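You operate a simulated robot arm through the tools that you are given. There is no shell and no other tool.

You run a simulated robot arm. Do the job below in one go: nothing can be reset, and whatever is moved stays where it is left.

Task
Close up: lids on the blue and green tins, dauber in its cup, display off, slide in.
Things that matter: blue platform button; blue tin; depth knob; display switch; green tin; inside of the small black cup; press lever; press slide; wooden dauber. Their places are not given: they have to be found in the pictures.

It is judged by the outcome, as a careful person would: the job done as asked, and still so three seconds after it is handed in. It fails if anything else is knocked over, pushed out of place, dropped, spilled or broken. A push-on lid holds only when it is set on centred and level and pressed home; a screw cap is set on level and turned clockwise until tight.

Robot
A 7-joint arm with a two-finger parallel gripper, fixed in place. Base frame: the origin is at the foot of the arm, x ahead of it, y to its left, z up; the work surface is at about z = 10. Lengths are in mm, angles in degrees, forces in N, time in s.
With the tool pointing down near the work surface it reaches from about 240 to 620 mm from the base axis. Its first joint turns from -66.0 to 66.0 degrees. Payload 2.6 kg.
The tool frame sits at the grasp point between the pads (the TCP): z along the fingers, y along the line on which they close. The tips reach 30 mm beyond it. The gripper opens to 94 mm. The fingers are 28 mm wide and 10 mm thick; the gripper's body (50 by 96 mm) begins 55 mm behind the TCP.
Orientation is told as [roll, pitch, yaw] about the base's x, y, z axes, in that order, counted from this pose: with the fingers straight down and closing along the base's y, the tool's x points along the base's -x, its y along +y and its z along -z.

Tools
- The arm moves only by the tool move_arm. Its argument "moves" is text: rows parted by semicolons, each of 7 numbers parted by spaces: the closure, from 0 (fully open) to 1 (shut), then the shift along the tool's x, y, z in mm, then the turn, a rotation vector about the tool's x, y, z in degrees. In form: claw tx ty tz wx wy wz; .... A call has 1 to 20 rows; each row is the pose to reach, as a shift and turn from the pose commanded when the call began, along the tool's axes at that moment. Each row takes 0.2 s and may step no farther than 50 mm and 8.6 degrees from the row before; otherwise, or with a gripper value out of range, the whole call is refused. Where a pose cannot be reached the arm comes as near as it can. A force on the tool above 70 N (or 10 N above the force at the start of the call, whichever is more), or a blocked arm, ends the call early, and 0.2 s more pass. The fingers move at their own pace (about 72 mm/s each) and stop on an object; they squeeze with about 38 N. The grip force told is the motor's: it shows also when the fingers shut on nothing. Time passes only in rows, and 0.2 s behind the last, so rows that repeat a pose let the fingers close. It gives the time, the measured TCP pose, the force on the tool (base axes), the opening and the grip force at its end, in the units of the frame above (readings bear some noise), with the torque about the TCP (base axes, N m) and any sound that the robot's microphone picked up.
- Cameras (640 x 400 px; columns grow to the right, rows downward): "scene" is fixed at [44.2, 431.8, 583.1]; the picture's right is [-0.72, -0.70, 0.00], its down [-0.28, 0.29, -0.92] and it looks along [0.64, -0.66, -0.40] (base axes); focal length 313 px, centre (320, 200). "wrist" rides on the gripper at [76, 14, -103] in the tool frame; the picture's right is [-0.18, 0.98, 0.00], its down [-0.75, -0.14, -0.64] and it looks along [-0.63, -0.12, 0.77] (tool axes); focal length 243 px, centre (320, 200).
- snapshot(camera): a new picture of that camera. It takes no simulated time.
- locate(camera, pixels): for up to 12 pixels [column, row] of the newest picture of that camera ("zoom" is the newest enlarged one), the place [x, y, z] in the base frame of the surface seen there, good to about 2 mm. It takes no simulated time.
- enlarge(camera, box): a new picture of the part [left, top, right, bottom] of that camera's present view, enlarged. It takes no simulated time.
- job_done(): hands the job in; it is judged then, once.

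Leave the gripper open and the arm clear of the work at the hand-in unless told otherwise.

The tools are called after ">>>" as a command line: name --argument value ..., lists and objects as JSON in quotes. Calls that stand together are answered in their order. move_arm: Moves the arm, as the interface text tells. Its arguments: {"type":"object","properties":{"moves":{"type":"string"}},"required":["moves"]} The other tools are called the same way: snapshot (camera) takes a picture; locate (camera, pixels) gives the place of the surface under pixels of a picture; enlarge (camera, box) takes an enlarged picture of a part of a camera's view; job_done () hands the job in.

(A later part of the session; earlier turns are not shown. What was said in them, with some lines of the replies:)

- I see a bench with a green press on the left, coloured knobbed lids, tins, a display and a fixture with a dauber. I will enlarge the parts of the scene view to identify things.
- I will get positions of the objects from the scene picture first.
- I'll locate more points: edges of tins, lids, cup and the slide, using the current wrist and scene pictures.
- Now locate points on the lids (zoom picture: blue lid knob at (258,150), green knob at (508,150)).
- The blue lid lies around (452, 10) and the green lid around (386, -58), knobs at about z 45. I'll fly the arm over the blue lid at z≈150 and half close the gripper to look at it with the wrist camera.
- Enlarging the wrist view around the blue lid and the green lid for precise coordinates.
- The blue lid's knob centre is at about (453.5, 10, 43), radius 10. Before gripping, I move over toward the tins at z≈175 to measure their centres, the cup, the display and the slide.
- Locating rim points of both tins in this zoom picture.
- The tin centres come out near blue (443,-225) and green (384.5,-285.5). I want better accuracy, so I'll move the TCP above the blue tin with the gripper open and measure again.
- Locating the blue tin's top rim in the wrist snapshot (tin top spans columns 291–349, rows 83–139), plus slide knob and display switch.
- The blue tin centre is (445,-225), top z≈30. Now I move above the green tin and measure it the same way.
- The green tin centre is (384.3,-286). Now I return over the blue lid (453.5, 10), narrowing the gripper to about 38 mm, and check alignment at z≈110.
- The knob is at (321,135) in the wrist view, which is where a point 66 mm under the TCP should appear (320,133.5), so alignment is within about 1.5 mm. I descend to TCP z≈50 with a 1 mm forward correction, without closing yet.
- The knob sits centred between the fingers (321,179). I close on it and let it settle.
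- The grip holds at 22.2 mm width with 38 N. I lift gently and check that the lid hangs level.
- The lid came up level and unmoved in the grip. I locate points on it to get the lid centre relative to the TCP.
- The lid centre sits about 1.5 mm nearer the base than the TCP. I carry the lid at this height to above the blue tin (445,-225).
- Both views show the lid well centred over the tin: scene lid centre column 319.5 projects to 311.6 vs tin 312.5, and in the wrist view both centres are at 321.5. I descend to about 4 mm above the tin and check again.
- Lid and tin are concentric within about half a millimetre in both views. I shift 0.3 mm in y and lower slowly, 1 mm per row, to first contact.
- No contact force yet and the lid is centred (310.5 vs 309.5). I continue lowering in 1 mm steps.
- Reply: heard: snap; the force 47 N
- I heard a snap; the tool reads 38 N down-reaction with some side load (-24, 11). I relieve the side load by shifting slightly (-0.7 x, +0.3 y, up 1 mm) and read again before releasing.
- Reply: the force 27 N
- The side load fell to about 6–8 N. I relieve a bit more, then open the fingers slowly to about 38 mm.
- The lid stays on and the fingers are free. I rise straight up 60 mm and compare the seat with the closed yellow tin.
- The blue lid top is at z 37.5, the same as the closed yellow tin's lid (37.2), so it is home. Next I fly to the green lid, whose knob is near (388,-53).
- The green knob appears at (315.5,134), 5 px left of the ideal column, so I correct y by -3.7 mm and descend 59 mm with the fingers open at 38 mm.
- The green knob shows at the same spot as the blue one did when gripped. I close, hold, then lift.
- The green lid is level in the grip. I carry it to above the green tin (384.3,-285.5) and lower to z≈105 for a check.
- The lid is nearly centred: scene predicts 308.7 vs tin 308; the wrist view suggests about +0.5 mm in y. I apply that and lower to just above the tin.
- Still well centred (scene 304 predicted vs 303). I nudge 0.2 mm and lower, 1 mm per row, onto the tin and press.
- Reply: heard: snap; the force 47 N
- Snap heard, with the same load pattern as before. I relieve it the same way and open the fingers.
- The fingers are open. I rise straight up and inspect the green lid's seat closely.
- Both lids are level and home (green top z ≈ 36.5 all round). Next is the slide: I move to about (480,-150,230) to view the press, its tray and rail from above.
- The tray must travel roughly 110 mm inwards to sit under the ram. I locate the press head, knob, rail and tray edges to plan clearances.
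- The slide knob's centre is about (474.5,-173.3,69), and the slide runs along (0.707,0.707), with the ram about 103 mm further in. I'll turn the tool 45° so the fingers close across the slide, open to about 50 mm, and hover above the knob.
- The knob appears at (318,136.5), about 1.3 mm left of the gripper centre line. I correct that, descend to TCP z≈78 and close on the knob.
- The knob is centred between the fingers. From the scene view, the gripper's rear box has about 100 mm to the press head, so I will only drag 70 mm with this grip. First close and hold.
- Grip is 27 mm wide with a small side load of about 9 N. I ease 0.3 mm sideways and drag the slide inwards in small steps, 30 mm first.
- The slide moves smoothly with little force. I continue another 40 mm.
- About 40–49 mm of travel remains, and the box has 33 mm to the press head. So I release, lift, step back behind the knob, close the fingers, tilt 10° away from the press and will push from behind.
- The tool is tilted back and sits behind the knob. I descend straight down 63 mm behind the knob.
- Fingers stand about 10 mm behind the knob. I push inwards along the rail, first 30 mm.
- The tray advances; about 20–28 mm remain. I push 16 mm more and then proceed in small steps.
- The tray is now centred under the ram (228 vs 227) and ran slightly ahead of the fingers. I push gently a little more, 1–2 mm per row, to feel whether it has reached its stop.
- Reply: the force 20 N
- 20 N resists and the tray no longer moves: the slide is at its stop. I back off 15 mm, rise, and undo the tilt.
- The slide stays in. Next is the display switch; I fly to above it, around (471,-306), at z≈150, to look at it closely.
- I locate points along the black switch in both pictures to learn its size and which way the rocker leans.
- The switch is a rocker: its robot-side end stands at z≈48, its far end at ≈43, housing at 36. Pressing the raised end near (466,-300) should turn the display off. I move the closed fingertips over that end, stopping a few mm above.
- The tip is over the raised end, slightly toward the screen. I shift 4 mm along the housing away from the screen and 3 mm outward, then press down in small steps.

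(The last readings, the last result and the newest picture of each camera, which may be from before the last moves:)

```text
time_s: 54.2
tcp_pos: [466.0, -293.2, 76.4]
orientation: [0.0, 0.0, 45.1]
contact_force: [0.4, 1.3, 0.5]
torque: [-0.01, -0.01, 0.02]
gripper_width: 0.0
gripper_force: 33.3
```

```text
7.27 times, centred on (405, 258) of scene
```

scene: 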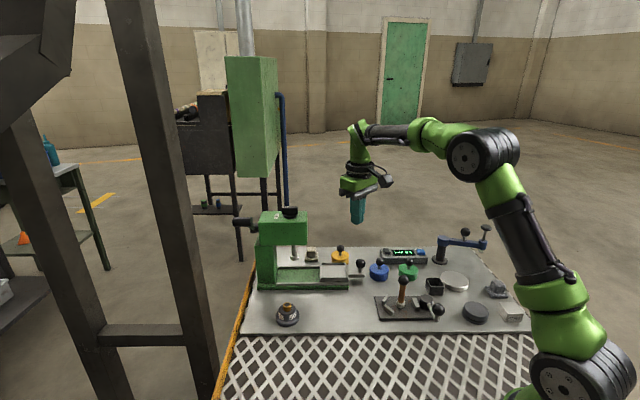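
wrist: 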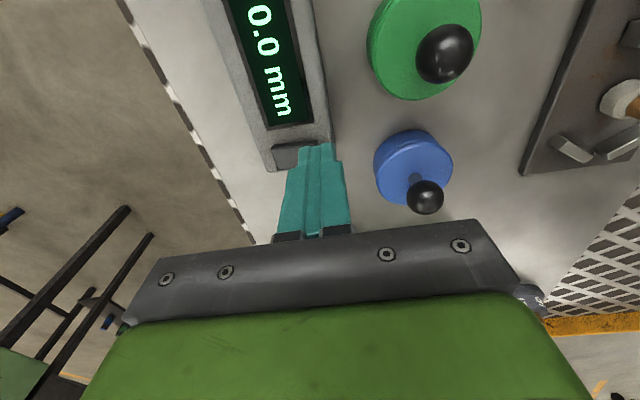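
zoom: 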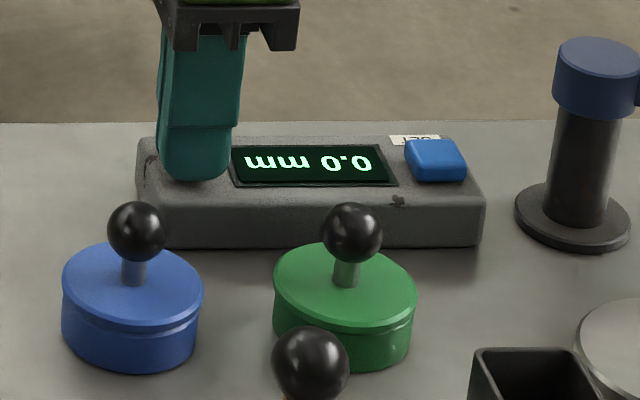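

No contact yet at tip z≈46. I continue down 1 mm at a time.

>>> move_arm --moves "1 0 0 1 0 0 0; 1 0 0 2 0 0 0; 1 0 0 3 0 0 0"

>>> enlarge --camera "wrist" --box '[250, 90, 390, 200]'

>>> enlarge --camera "scene" --box '[365, 230, 445, 285]'

```text
time_s: 55.0
tcp_pos: [466.6, -294.3, 74.4]
orientation: [0.1, 0.0, 44.8]
contact_force: [-5.4, 2.9, 8.0]
torque: [0.02, 0.13, -0.03]
gripper_width: 0.0
gripper_force: 32.7
```

```text
3.64 times, centred on (320, 145) of wrist
```

zoom: 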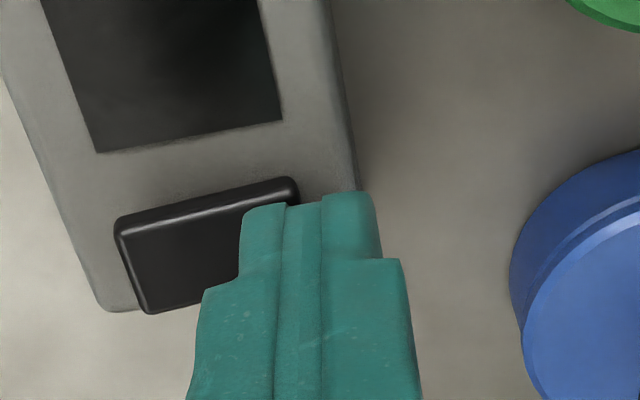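

```text
7.27 times, centred on (405, 258) of scene
```

zoom: 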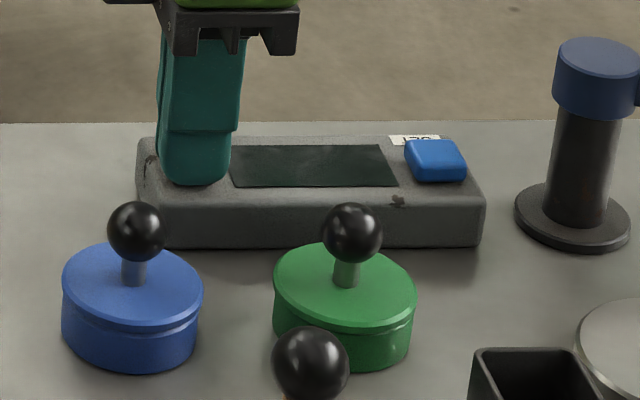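

The display has gone dark. I lift straight up and check that it stays off.

>>> move_arm --moves "1 0 0 -3 0 0 0; 1 0 0 -15 0 0 0; 1 0 0 -40 0 0 0; 1 0 0 -70 0 0 0; 1 0 0 -95 0 0 0; 1 0 0 -95 0 0 0"

>>> snapshot --camera "wrist"

>>> enlarge --camera "scene" --box '[365, 230, 445, 285]'

>>> enlarge --camera "scene" --box '[370, 265, 450, 325]'

```text
time_s: 56.4
tcp_pos: [466.8, -293.6, 169.6]
orientation: [0.0, 0.0, 45.0]
contact_force: [-0.1, -0.1, 0.3]
torque: [-0.01, -0.02, 0.03]
gripper_width: 0.0
gripper_force: 33.2
```

```text
taken
```

wrist: 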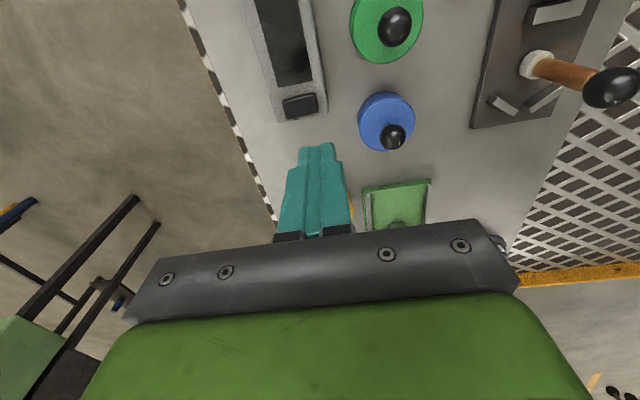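

```text
7.27 times, centred on (405, 258) of scene
```

zoom: 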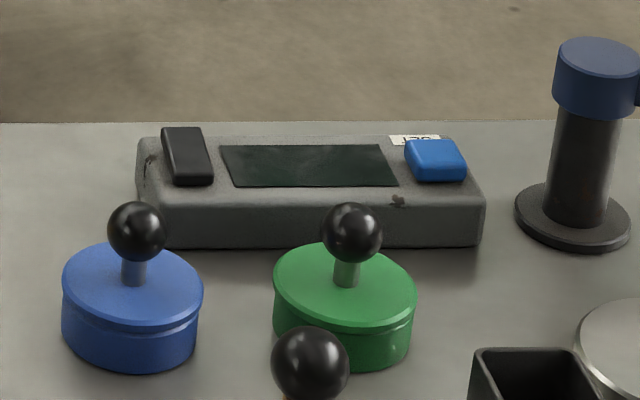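

```text
6.67 times, centred on (410, 295) of scene
```

zoom: 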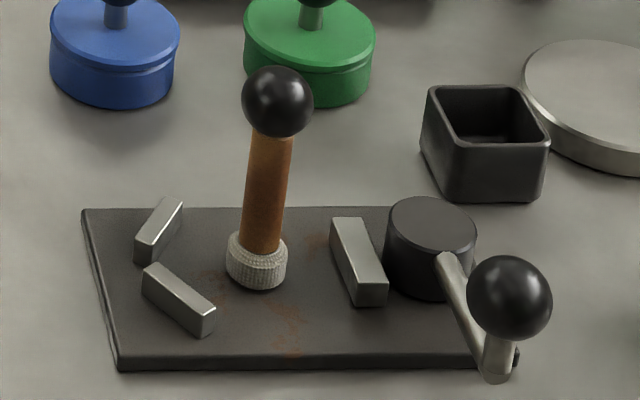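

The display stays off. Now the wooden dauber: it stands on the dark fixture plate; I locate its ball, handle and foot, and the cup's rim and inside.

>>> locate --camera "zoom" --pixels '[[277, 75], [277, 100], [245, 102], [311, 102], [268, 170], [265, 230], [257, 260], [228, 262], [287, 265], [340, 225], [170, 285], [200, 240]]'

>>> locate --camera "zoom" --pixels '[[433, 89], [515, 89], [545, 140], [448, 143], [485, 125], [500, 115], [475, 88], [530, 115], [495, 143], [430, 230], [510, 300], [440, 115]]'

```text
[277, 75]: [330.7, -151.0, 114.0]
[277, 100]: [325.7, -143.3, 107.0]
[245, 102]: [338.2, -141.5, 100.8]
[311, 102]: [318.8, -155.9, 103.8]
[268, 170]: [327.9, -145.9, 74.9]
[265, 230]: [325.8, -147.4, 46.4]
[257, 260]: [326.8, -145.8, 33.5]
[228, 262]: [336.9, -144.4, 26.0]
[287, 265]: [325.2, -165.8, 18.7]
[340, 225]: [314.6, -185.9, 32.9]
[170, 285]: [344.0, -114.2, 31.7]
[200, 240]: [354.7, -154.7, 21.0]
```

```text
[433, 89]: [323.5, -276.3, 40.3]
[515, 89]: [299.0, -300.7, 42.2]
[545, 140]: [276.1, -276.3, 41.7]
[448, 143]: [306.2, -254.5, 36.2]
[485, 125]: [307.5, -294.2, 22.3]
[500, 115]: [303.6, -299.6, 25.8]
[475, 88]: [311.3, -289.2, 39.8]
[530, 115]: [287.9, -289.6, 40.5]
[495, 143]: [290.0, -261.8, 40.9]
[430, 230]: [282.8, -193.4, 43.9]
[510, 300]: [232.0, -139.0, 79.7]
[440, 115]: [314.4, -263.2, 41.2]
```

The dauber's axis is about (333,-152), ball centre z≈102, ball ≈26 mm wide. The cup is a square turned 45°, centre about (300,-276.5), rim z≈41. I fly above the dauber with the fingers opened to 50 mm.

>>> move_arm --moves "0.8 -1 35 -5 0 0 0; 0.6 -2 75 -5 0 0 0; 0.47 -3 115 -5 0 0 0; 0.47 -4.5 155 -5 0 0 0; 0.47 -5.8 194.6 -5 0 0 0; 0.47 -5.8 194.6 -5 0 0 0"

>>> snapshot --camera "wrist"

>>> enlarge --camera "wrist" --box '[220, 60, 420, 190]'

>>> snapshot --camera "scene"

```text
time_s: 57.8
tcp_pos: [333.2, -152.5, 173.6]
orientation: [-0.1, 0.1, 45.0]
contact_force: [-1.1, -0.5, 0.0]
torque: [0.0, 0.0, 0.0]
gripper_width: 50.1
gripper_force: 0.0
```

```text
taken
```

wrist: 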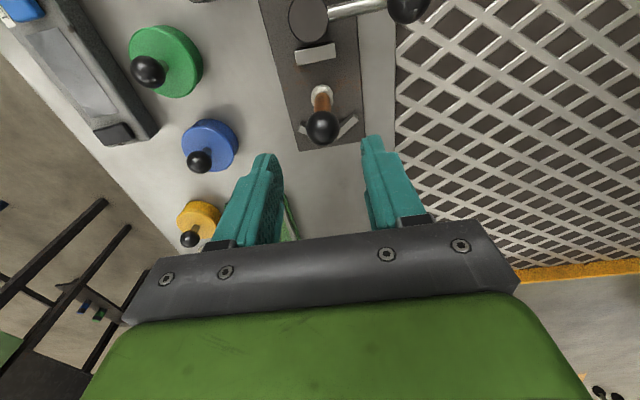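

```text
3.08 times, centred on (320, 125) of wrist
```

zoom: 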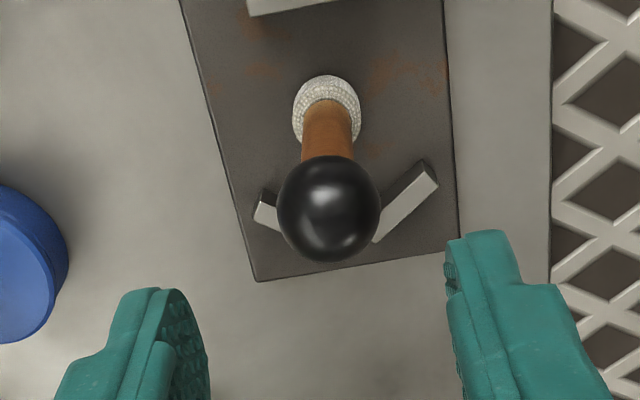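

```text
taken
```

scene: 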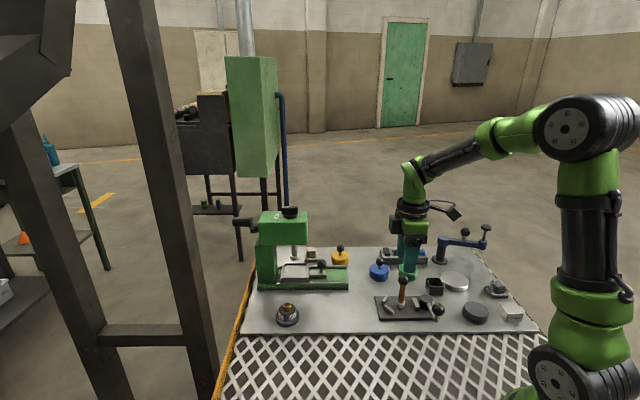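

The ball shows at (323,128), about 2.5 mm off sideways and 1.8 mm nearer the base. I correct and descend so the ball is between the fingers, then check.

>>> move_arm --moves "0.47 1.8 2.5 20 0 0 0; 0.47 1.8 2.5 40 0 0 0; 0.47 1.8 2.5 60 0 0 0; 0.47 1.8 2.5 70 0 0 0; 0.47 1.8 2.5 70 0 0 0"

>>> snapshot --camera "wrist"

>>> enlarge --camera "wrist" --box '[220, 90, 420, 220]'

>>> enlarge --camera "scene" --box '[360, 230, 450, 330]'

```text
time_s: 59.0
tcp_pos: [330.4, -152.6, 103.3]
orientation: [-0.1, 0.0, 45.0]
contact_force: [0.4, -0.3, 1.0]
torque: [-0.02, 0.0, 0.0]
gripper_width: 49.7
gripper_force: 0.2
```

```text
taken
```

wrist: 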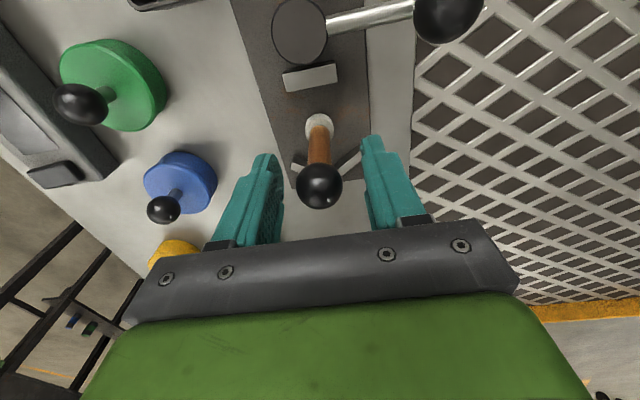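

```text
3.08 times, centred on (320, 155) of wrist
```

zoom: 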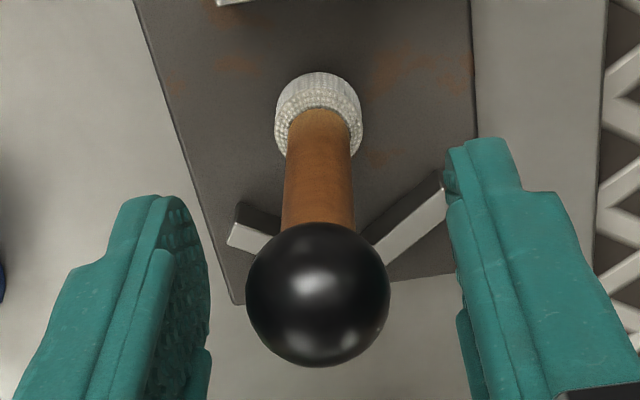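

```text
4.00 times, centred on (405, 280) of scene
```

zoom: 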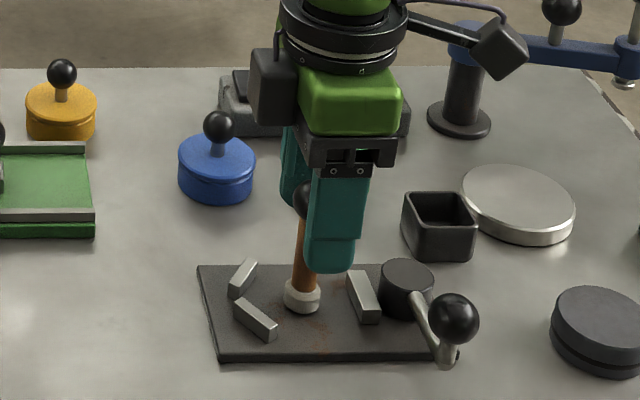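

The ball sits at (319.5,185.5), right where the grasp point projects. I close gently on the ball.

>>> move_arm --moves "0.6 0 0 0 0 0 0; 0.7 0 0 0 0 0 0; 0.75 0 0 0 0 0 0; 1 0 0 0 0 0 0; 1 0 0 0 0 0 0; 1 0 0 0 0 0 0"

>>> enlarge --camera "wrist" --box '[220, 90, 420, 220]'

>>> enlarge --camera "scene" --box '[360, 230, 450, 330]'

```text
time_s: 60.4
tcp_pos: [329.5, -151.5, 104.4]
orientation: [0.1, 0.1, 45.0]
contact_force: [0.5, 0.4, 0.1]
torque: [0.02, 0.01, 0.03]
gripper_width: 24.1
gripper_force: 38.3
```

```text
3.08 times, centred on (320, 155) of wrist
```

zoom: 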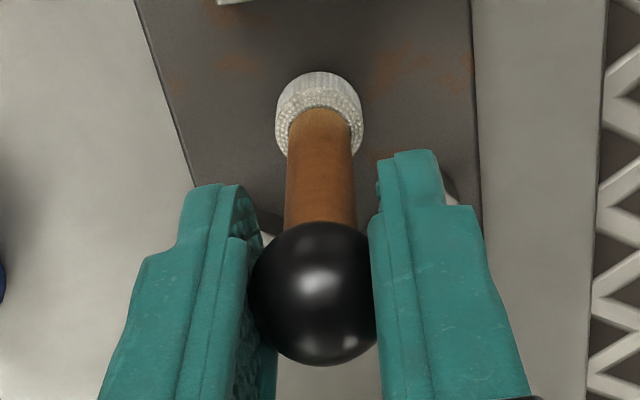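

```text
4.00 times, centred on (405, 280) of scene
```

zoom: 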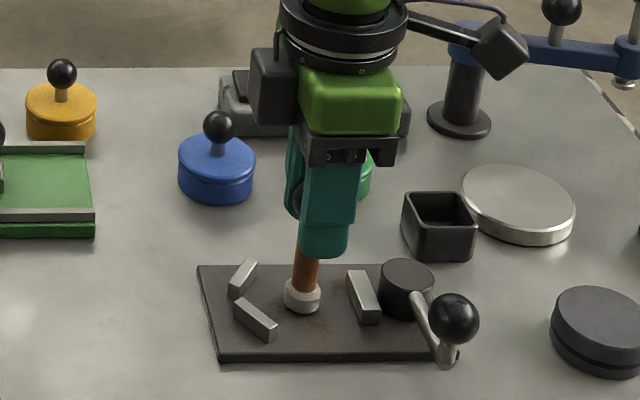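

The ball is gripped at 24 mm. I lift straight up slowly and check that the dauber hangs straight.

>>> move_arm --moves "1 0 0 -3 0 0 0; 1 0 0 -10 0 0 0; 1 0 0 -25 0 0 0; 1 0 0 -42 0 0 0; 1 0 0 -58 0 0 0; 1 0 0 -58 0 0 0; 1 0 0 -58 0 0 0"

>>> enlarge --camera "wrist" --box '[220, 90, 420, 220]'

>>> enlarge --camera "scene" --box '[360, 230, 450, 330]'

```text
time_s: 62.0
tcp_pos: [330.1, -152.1, 161.1]
orientation: [0.1, 0.0, 45.1]
contact_force: [-0.6, -0.6, -0.6]
torque: [0.0, 0.01, 0.01]
gripper_width: 24.3
gripper_force: 37.8
```

```text
3.08 times, centred on (320, 155) of wrist
```

zoom: 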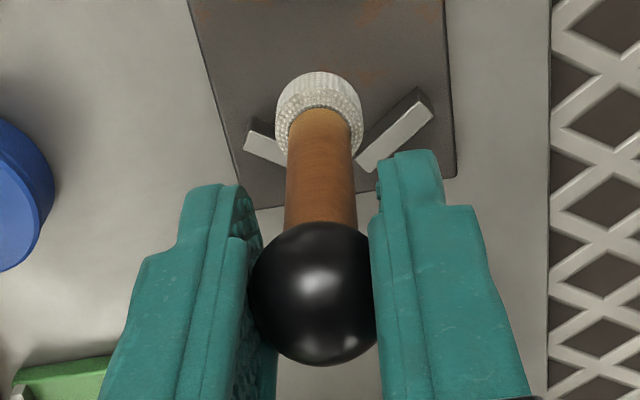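

```text
4.00 times, centred on (405, 280) of scene
```

zoom: 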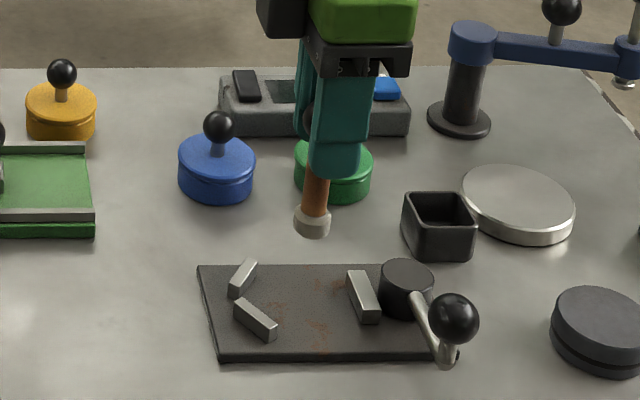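

The dauber hangs straight. I carry it smoothly to above the cup, keeping its foot well above the rim.

>>> move_arm --moves "1 3 -2 0 0 0 0; 1 11 -7 0 0 0 0; 1 24 -15 0 0 0 0; 1 40 -24.5 0 0 0 0; 1 57 -35 0 0 0 0; 1 74 -45 0 0 0 0; 1 89 -54 0 0 0 0; 1 100 -61 0 0 0 0; 1 106.5 -65 0 0 0 0; 1 109.3 -66.6 0 0 0 0; 1 109.3 -66.6 0 0 0 0; 1 109.3 -66.6 0 0 0 0"

>>> snapshot --camera "wrist"

>>> enlarge --camera "wrist" --box '[240, 60, 400, 190]'

>>> enlarge --camera "scene" --box '[390, 230, 480, 310]'

```text
time_s: 64.6
tcp_pos: [299.0, -275.7, 161.8]
orientation: [0.0, 0.0, 44.9]
contact_force: [0.6, 0.6, 0.4]
torque: [0.02, -0.01, 0.01]
gripper_width: 24.0
gripper_force: 37.7
```

```text
taken
```

wrist: 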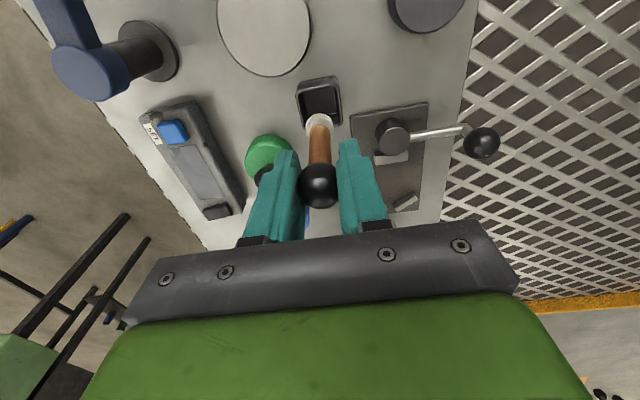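

```text
3.08 times, centred on (320, 125) of wrist
```

zoom: 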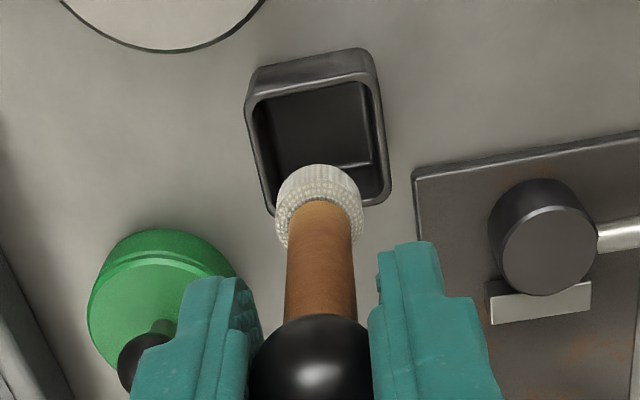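

```text
5.00 times, centred on (435, 270) of scene
```

zoom: 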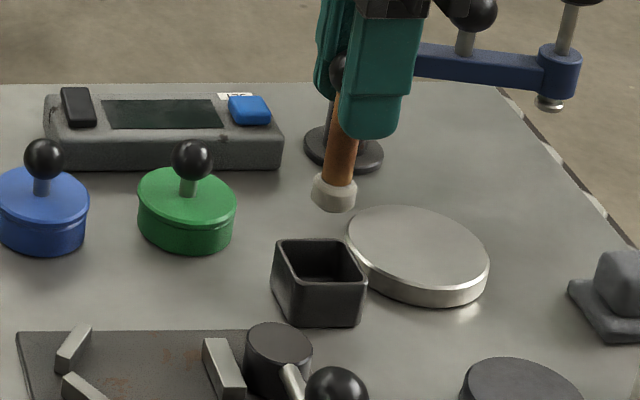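

I locate rim corners of the cup in both views to find its exact centre.

>>> locate --camera "wrist" --pixels '[[299.3, 108], [340.8, 106], [317.4, 88.6], [341.5, 121.5], [303.5, 128], [298.9, 94], [335.6, 87], [338, 125], [315, 100], [325, 105], [319, 120], [319, 112]]'

>>> locate --camera "zoom" --pixels '[[280, 242], [338, 242], [364, 282], [288, 284], [276, 262], [353, 262], [310, 241], [325, 284], [305, 268], [325, 265], [333, 185], [333, 205]]'

```text
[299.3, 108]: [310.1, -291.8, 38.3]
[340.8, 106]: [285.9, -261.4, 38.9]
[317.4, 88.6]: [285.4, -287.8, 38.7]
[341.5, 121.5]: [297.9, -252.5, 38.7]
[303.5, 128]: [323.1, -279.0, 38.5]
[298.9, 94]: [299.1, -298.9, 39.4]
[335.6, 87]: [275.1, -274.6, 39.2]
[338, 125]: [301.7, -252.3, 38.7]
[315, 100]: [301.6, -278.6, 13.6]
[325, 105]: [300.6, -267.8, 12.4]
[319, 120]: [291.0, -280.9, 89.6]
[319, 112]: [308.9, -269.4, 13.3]
```

```text
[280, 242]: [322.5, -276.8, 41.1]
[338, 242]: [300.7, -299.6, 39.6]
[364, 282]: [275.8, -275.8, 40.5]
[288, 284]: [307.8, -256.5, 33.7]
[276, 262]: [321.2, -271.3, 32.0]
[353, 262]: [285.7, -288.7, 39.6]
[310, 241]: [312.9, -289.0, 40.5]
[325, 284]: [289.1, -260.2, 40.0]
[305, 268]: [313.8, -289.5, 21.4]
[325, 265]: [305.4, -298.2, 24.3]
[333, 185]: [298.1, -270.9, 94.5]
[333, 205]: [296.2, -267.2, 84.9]
```

The cup centre (299,-276) is right below the dauber: the rim corners average to (319.5,146.5) in the zoom, exactly where the tool axis meets the rim plane. I lower 30 mm and check just above the rim.

>>> move_arm --moves "1 0 0 5 0 0 0; 1 0 0 14 0 0 0; 1 0 0 24 0 0 0; 1 0 0 30 0 0 0; 1 0 0 30 0 0 0"

>>> enlarge --camera "wrist" --box '[240, 60, 400, 190]'

>>> enlarge --camera "scene" --box '[390, 230, 480, 310]'

```text
time_s: 65.8
tcp_pos: [298.8, -276.7, 131.2]
orientation: [0.0, 0.0, 45.0]
contact_force: [-0.4, -0.2, 0.4]
torque: [0.03, -0.01, 0.02]
gripper_width: 24.3
gripper_force: 38.2
```

```text
3.08 times, centred on (320, 125) of wrist
```

zoom: 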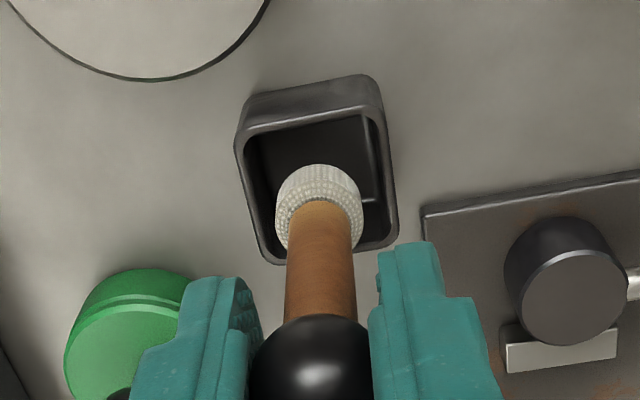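

```text
5.00 times, centred on (435, 270) of scene
```

zoom: 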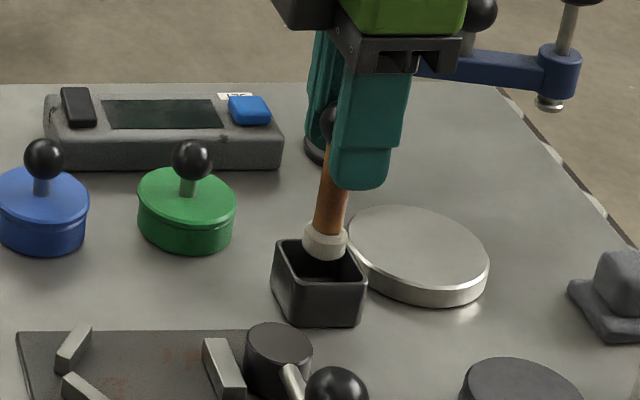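

The wrist view shows the foot centred; the scene view suggests about 1–2 mm toward the press side, so I shift 1 mm that way and lower the foot into the cup, watching the force.

>>> move_arm --moves "1 -1 0 2 0 0 0; 1 -1 0 6 0 0 0; 1 -1 0 10 0 0 0; 1 -1 0 14 0 0 0; 1 -1 0 18 0 0 0; 1 -1 0 18 0 0 0"

>>> enlarge --camera "wrist" --box '[260, 80, 380, 180]'

>>> enlarge --camera "scene" --box '[400, 250, 470, 305]'

```text
time_s: 67.2
tcp_pos: [299.2, -275.6, 114.0]
orientation: [0.1, 0.0, 44.9]
contact_force: [-0.6, 0.0, 0.4]
torque: [-0.01, -0.01, 0.01]
gripper_width: 24.2
gripper_force: 37.8
```

```text
4.00 times, centred on (320, 130) of wrist
```

zoom: 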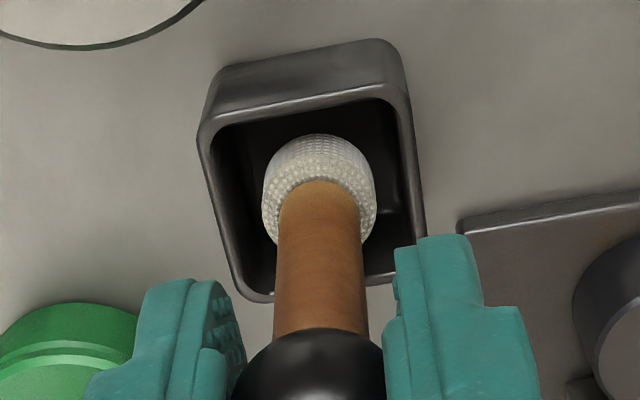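

```text
7.27 times, centred on (435, 278) of scene
```

zoom: 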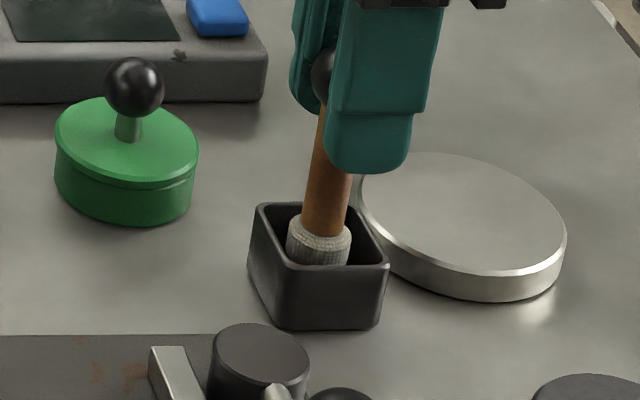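

The foot is inside the cup, clear of all walls (foot centre 318, opening centre about 317). I lower further in 2 mm then 1 mm steps until it touches the floor.

>>> move_arm --moves "1 0 0 3 0 0 0; 1 0 0 6 0 0 0; 1 0 0 9 0 0 0; 1 0 0 12 0 0 0; 1 0 0 13 0 0 0; 1 0 0 14 0 0 0; 1 0 0 14 0 0 0"

>>> enlarge --camera "scene" --box '[400, 250, 470, 305]'

```text
time_s: 68.8
tcp_pos: [300.1, -274.0, 100.4]
orientation: [0.0, 0.0, 45.0]
contact_force: [-0.6, -0.4, -0.3]
torque: [-0.01, 0.02, 0.01]
gripper_width: 24.3
gripper_force: 37.9
```

```text
7.27 times, centred on (435, 278) of scene
```

zoom: 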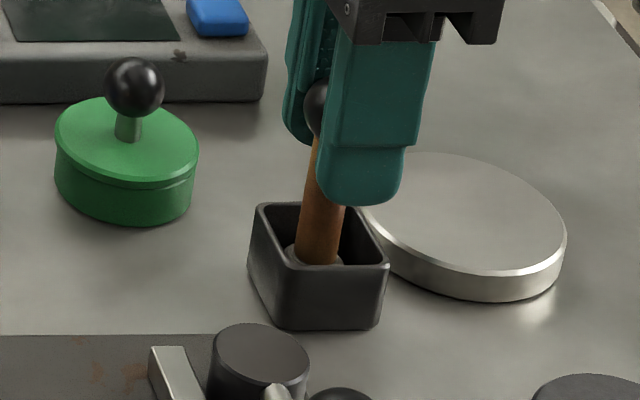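

No contact yet. I continue down 1 mm per row.

>>> move_arm --moves "1 0 0 1 0 0 0; 1 0 0 2 0 0 0; 1 0 0 3 0 0 0; 1 0 0 3 0 0 0"

```text
time_s: 69.8
tcp_pos: [301.3, -276.2, 98.6]
orientation: [-0.3, 0.0, 45.0]
contact_force: [0.5, 1.5, 27.4]
torque: [0.09, 0.0, -0.02]
gripper_width: 24.2
gripper_force: 38.2
```

The foot is on the cup floor (27 N). I ease up about 1 mm, then open slowly.

>>> move_arm --moves "1 0 0 -0.6 0 0 0; 1 0 0 -1.2 0 0 0; 1 0 0 -1.2 0 0 0"

```text
time_s: 70.6
tcp_pos: [299.6, -275.4, 98.8]
orientation: [-0.1, 0.1, 45.0]
contact_force: [3.6, -0.5, 20.2]
torque: [0.07, -0.31, 0.0]
gripper_width: 24.5
gripper_force: 37.6
```

Still 20 N; I ease up another 1 mm.

>>> move_arm --moves "1 0 0 -0.6 0 0 0; 1 0 0 -1.2 0 0 0; 1 0 0 -1.2 0 0 0"

>>> enlarge --camera "wrist" --box '[240, 80, 400, 210]'

>>> enlarge --camera "scene" --box '[400, 250, 470, 305]'

```text
time_s: 71.4
tcp_pos: [299.2, -274.8, 99.0]
orientation: [0.2, -0.1, 45.1]
contact_force: [2.2, 0.5, 5.1]
torque: [0.06, -0.16, 0.01]
gripper_width: 24.4
gripper_force: 37.8
```

```text
3.08 times, centred on (320, 145) of wrist
```

zoom: 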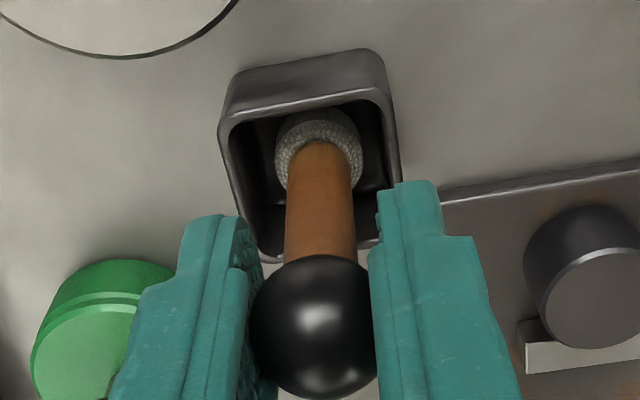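

```text
7.27 times, centred on (435, 278) of scene
```

zoom: 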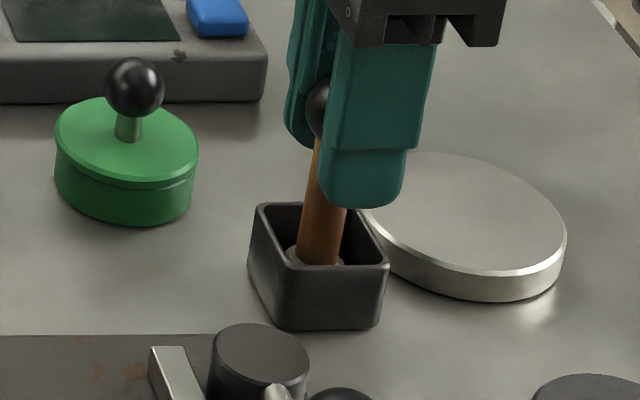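

Only 5 N remain and the dauber stands upright in the cup. I open the fingers gradually.

>>> move_arm --moves "0.73 0 0 -0.2 0 0 0; 0.7 0 0 -0.2 0 0 0; 0.65 0 0 -0.2 0 0 0; 0.55 0 0 -0.2 0 0 0; 0.45 0 0 -0.2 0 0 0; 0.45 0 0 -0.2 0 0 0"

>>> enlarge --camera "wrist" --box '[220, 80, 420, 210]'

>>> enlarge --camera "scene" --box '[400, 250, 470, 305]'

```text
time_s: 72.8
tcp_pos: [300.6, -275.7, 99.6]
orientation: [0.1, -0.1, 44.9]
contact_force: [-0.2, -0.2, -0.2]
torque: [0.01, -0.02, -0.03]
gripper_width: 51.7
gripper_force: 0.1
```

```text
3.08 times, centred on (320, 145) of wrist
```

zoom: 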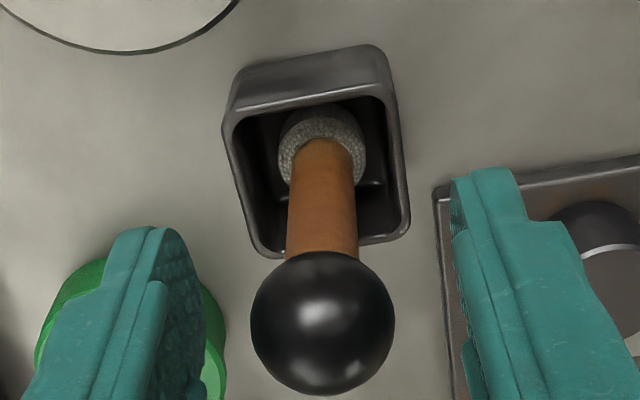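

```text
7.27 times, centred on (435, 278) of scene
```

zoom: 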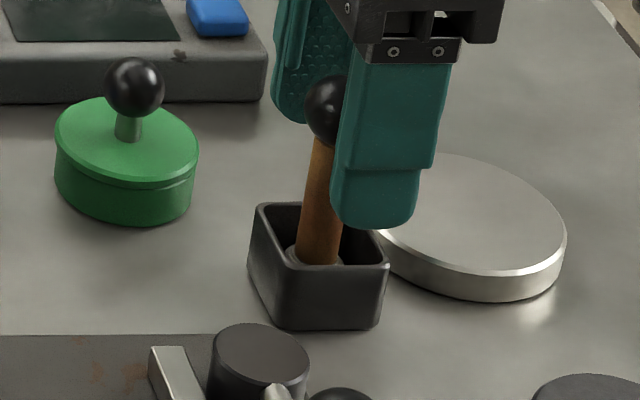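

The dauber stands upright and free in the cup. I raise the open gripper straight up.

>>> move_arm --moves "0.45 0 0 -8 0 0 0; 0.45 0 0 -22 0 0 0; 0.45 0 0 -45 0 0 0; 0.45 0 0 -75 0 0 0; 0.45 0 0 -110 0 0 0; 0.3 0 0 -140 0 0 0; 0.3 0 0 -140 0 0 0"

>>> snapshot --camera "scene"

>>> enlarge --camera "scene" --box '[340, 230, 480, 320]'

>>> snapshot --camera "wrist"

```text
time_s: 74.4
tcp_pos: [300.9, -275.6, 239.4]
orientation: [0.1, 0.1, 45.0]
contact_force: [0.2, -1.1, -0.3]
torque: [0.0, 0.0, -0.02]
gripper_width: 65.7
gripper_force: 0.1
```

```text
taken
```

scene: 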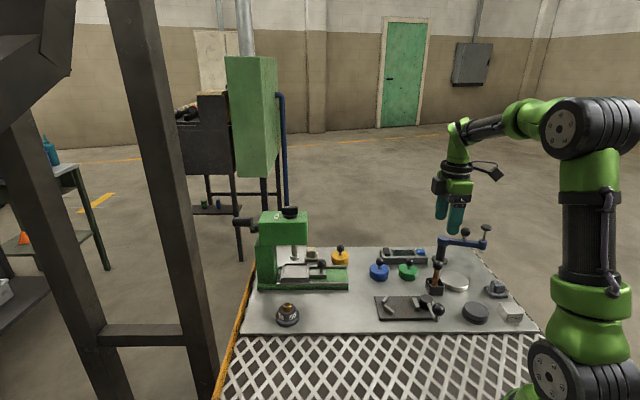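

```text
4.44 times, centred on (410, 275) of scene
```

zoom: 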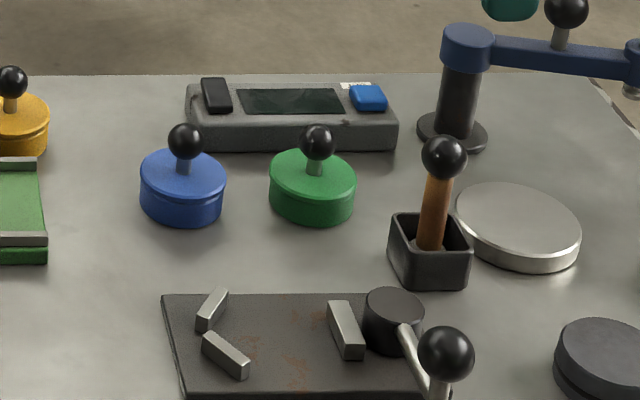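

```text
taken
```

wrist: 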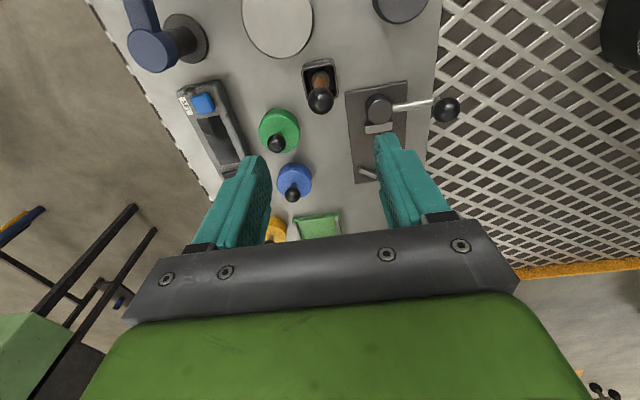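

Everything looks right. I raise and move the arm back to a clear position with the gripper open, then do a last inspection.

>>> move_arm --moves "0.2 0 0 -40 0 0 0; 0 -20 15 -75 0 0 0; 0 -45 40 -85 0 0 0; 0 -75 70 -85 0 0 0; 0 -105 100 -85 0 0 0; 0 -135 125 -85 0 0 0; 0 -160 145 -85 0 0 0; 0 -160 145 -85 0 0 0"

>>> snapshot --camera "scene"

>>> enlarge --camera "scene" --box '[360, 235, 460, 305]'

>>> enlarge --camera "scene" --box '[240, 195, 400, 300]'

```text
time_s: 76.2
tcp_pos: [310.2, -58.1, 324.8]
orientation: [0.1, -0.1, 45.0]
contact_force: [0.3, -0.3, 0.1]
torque: [-0.02, 0.0, -0.03]
gripper_width: 94.0
gripper_force: 0.1
```

```text
taken
```

scene: 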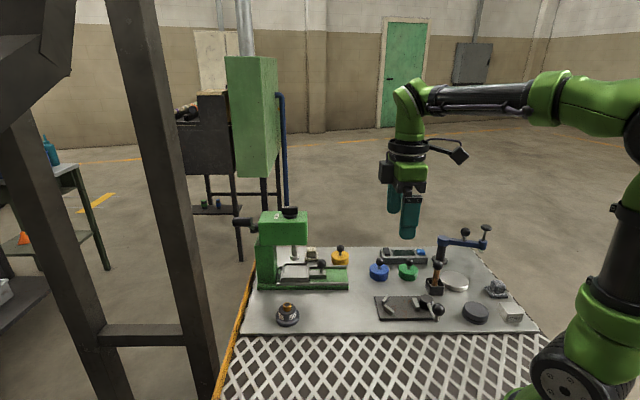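

```text
5.71 times, centred on (410, 270) of scene
```

zoom: 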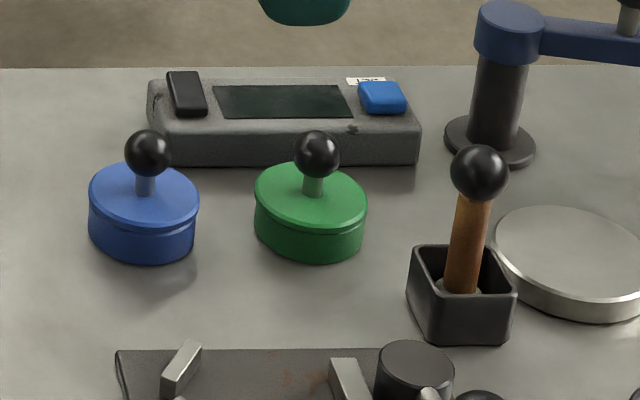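

```text
3.81 times, centred on (320, 248) of scene
```

zoom: 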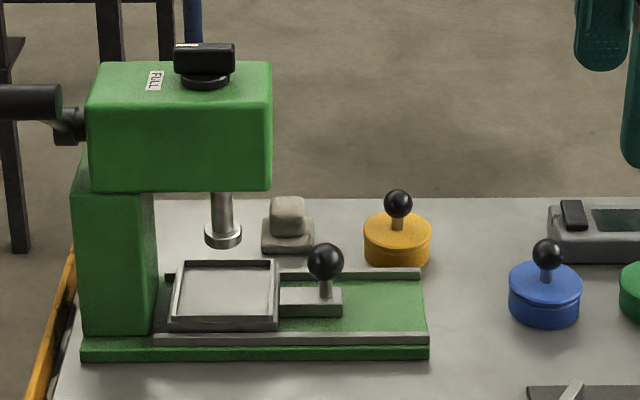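

One closer look at the two lids' seams to confirm both are level.

>>> enlarge --camera "scene" --box '[365, 255, 425, 292]'

>>> locate --camera "zoom" --pixels '[[105, 165], [230, 170], [165, 205], [150, 130], [435, 165], [560, 175], [500, 205], [480, 135], [400, 150], [545, 145], [200, 135], [110, 140]]'

```text
10.67 times, centred on (395, 274) of scene
```

zoom: 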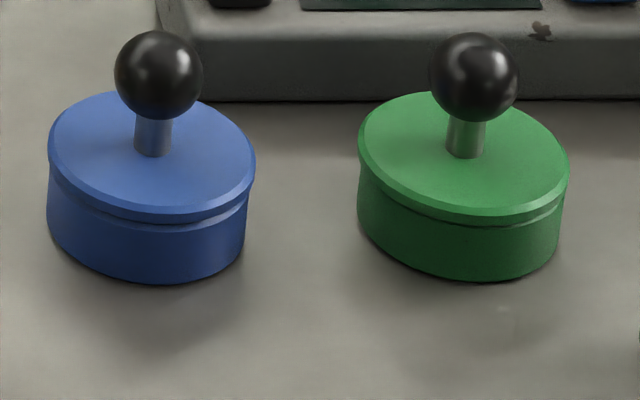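

```text
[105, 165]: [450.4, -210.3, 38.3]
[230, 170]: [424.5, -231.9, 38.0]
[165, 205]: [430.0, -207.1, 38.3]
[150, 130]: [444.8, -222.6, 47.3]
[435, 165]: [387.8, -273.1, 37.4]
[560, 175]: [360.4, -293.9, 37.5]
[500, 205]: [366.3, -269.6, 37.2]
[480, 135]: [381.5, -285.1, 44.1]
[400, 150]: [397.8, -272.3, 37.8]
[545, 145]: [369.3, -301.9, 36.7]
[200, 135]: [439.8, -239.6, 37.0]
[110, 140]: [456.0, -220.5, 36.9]
```

Both lid tops read z 37–38 all round. I take one more enlarged look at each seam and the yellow one for comparison.

>>> enlarge --camera "scene" --box '[366, 262, 392, 284]'

>>> enlarge --camera "scene" --box '[395, 262, 421, 284]'

>>> enlarge --camera "scene" --box '[328, 246, 354, 268]'

```text
16.00 times, centred on (379, 273) of scene
```

zoom: 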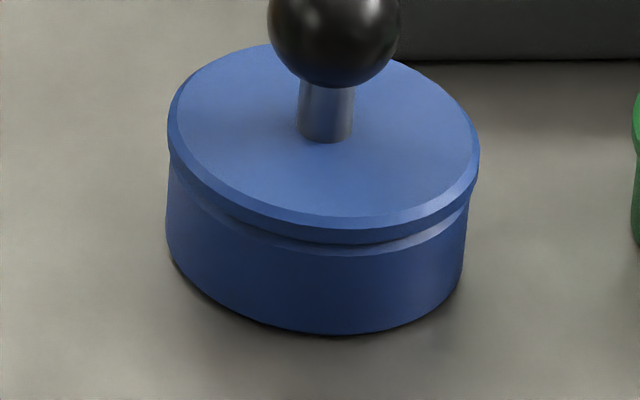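

```text
16.00 times, centred on (408, 273) of scene
```

zoom: 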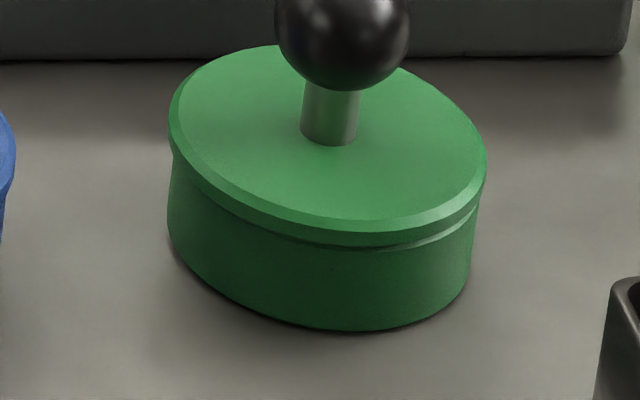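

```text
16.00 times, centred on (341, 257) of scene
```

zoom: 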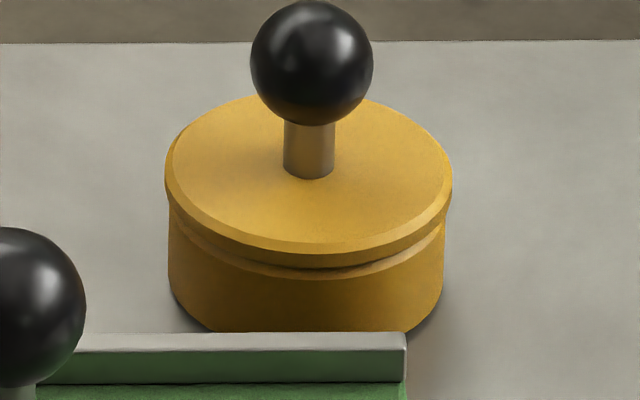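

The blue and yellow seams look alike, and the green one is closed and level; each lid gave one snap when pressed. The dauber stands in its cup, the display is dark, the slide is at its stop, and the gripper is open and clear. I hand the job in.

>>> job_done

```text
The job is handed in.
```

The close-up is finished and handed in. No result from the judging has come back yet.

- **Lids:** The blue and green lids are on their tins. Each snapped once when pressed down, and both sit level at about the same height as the closed yellow tin.
- **Dauber:** It stands upright in the small black cup, with its foot on the cup floor.
- **Display:** I pressed the raised end of the black rocker switch. The screen went dark and was still off at the last check.
- **Slide:** It is pushed in to its stop, with the tray centred under the ram.

I saw nothing else knocked or moved. The gripper is open and the arm is raised clear of the bench.
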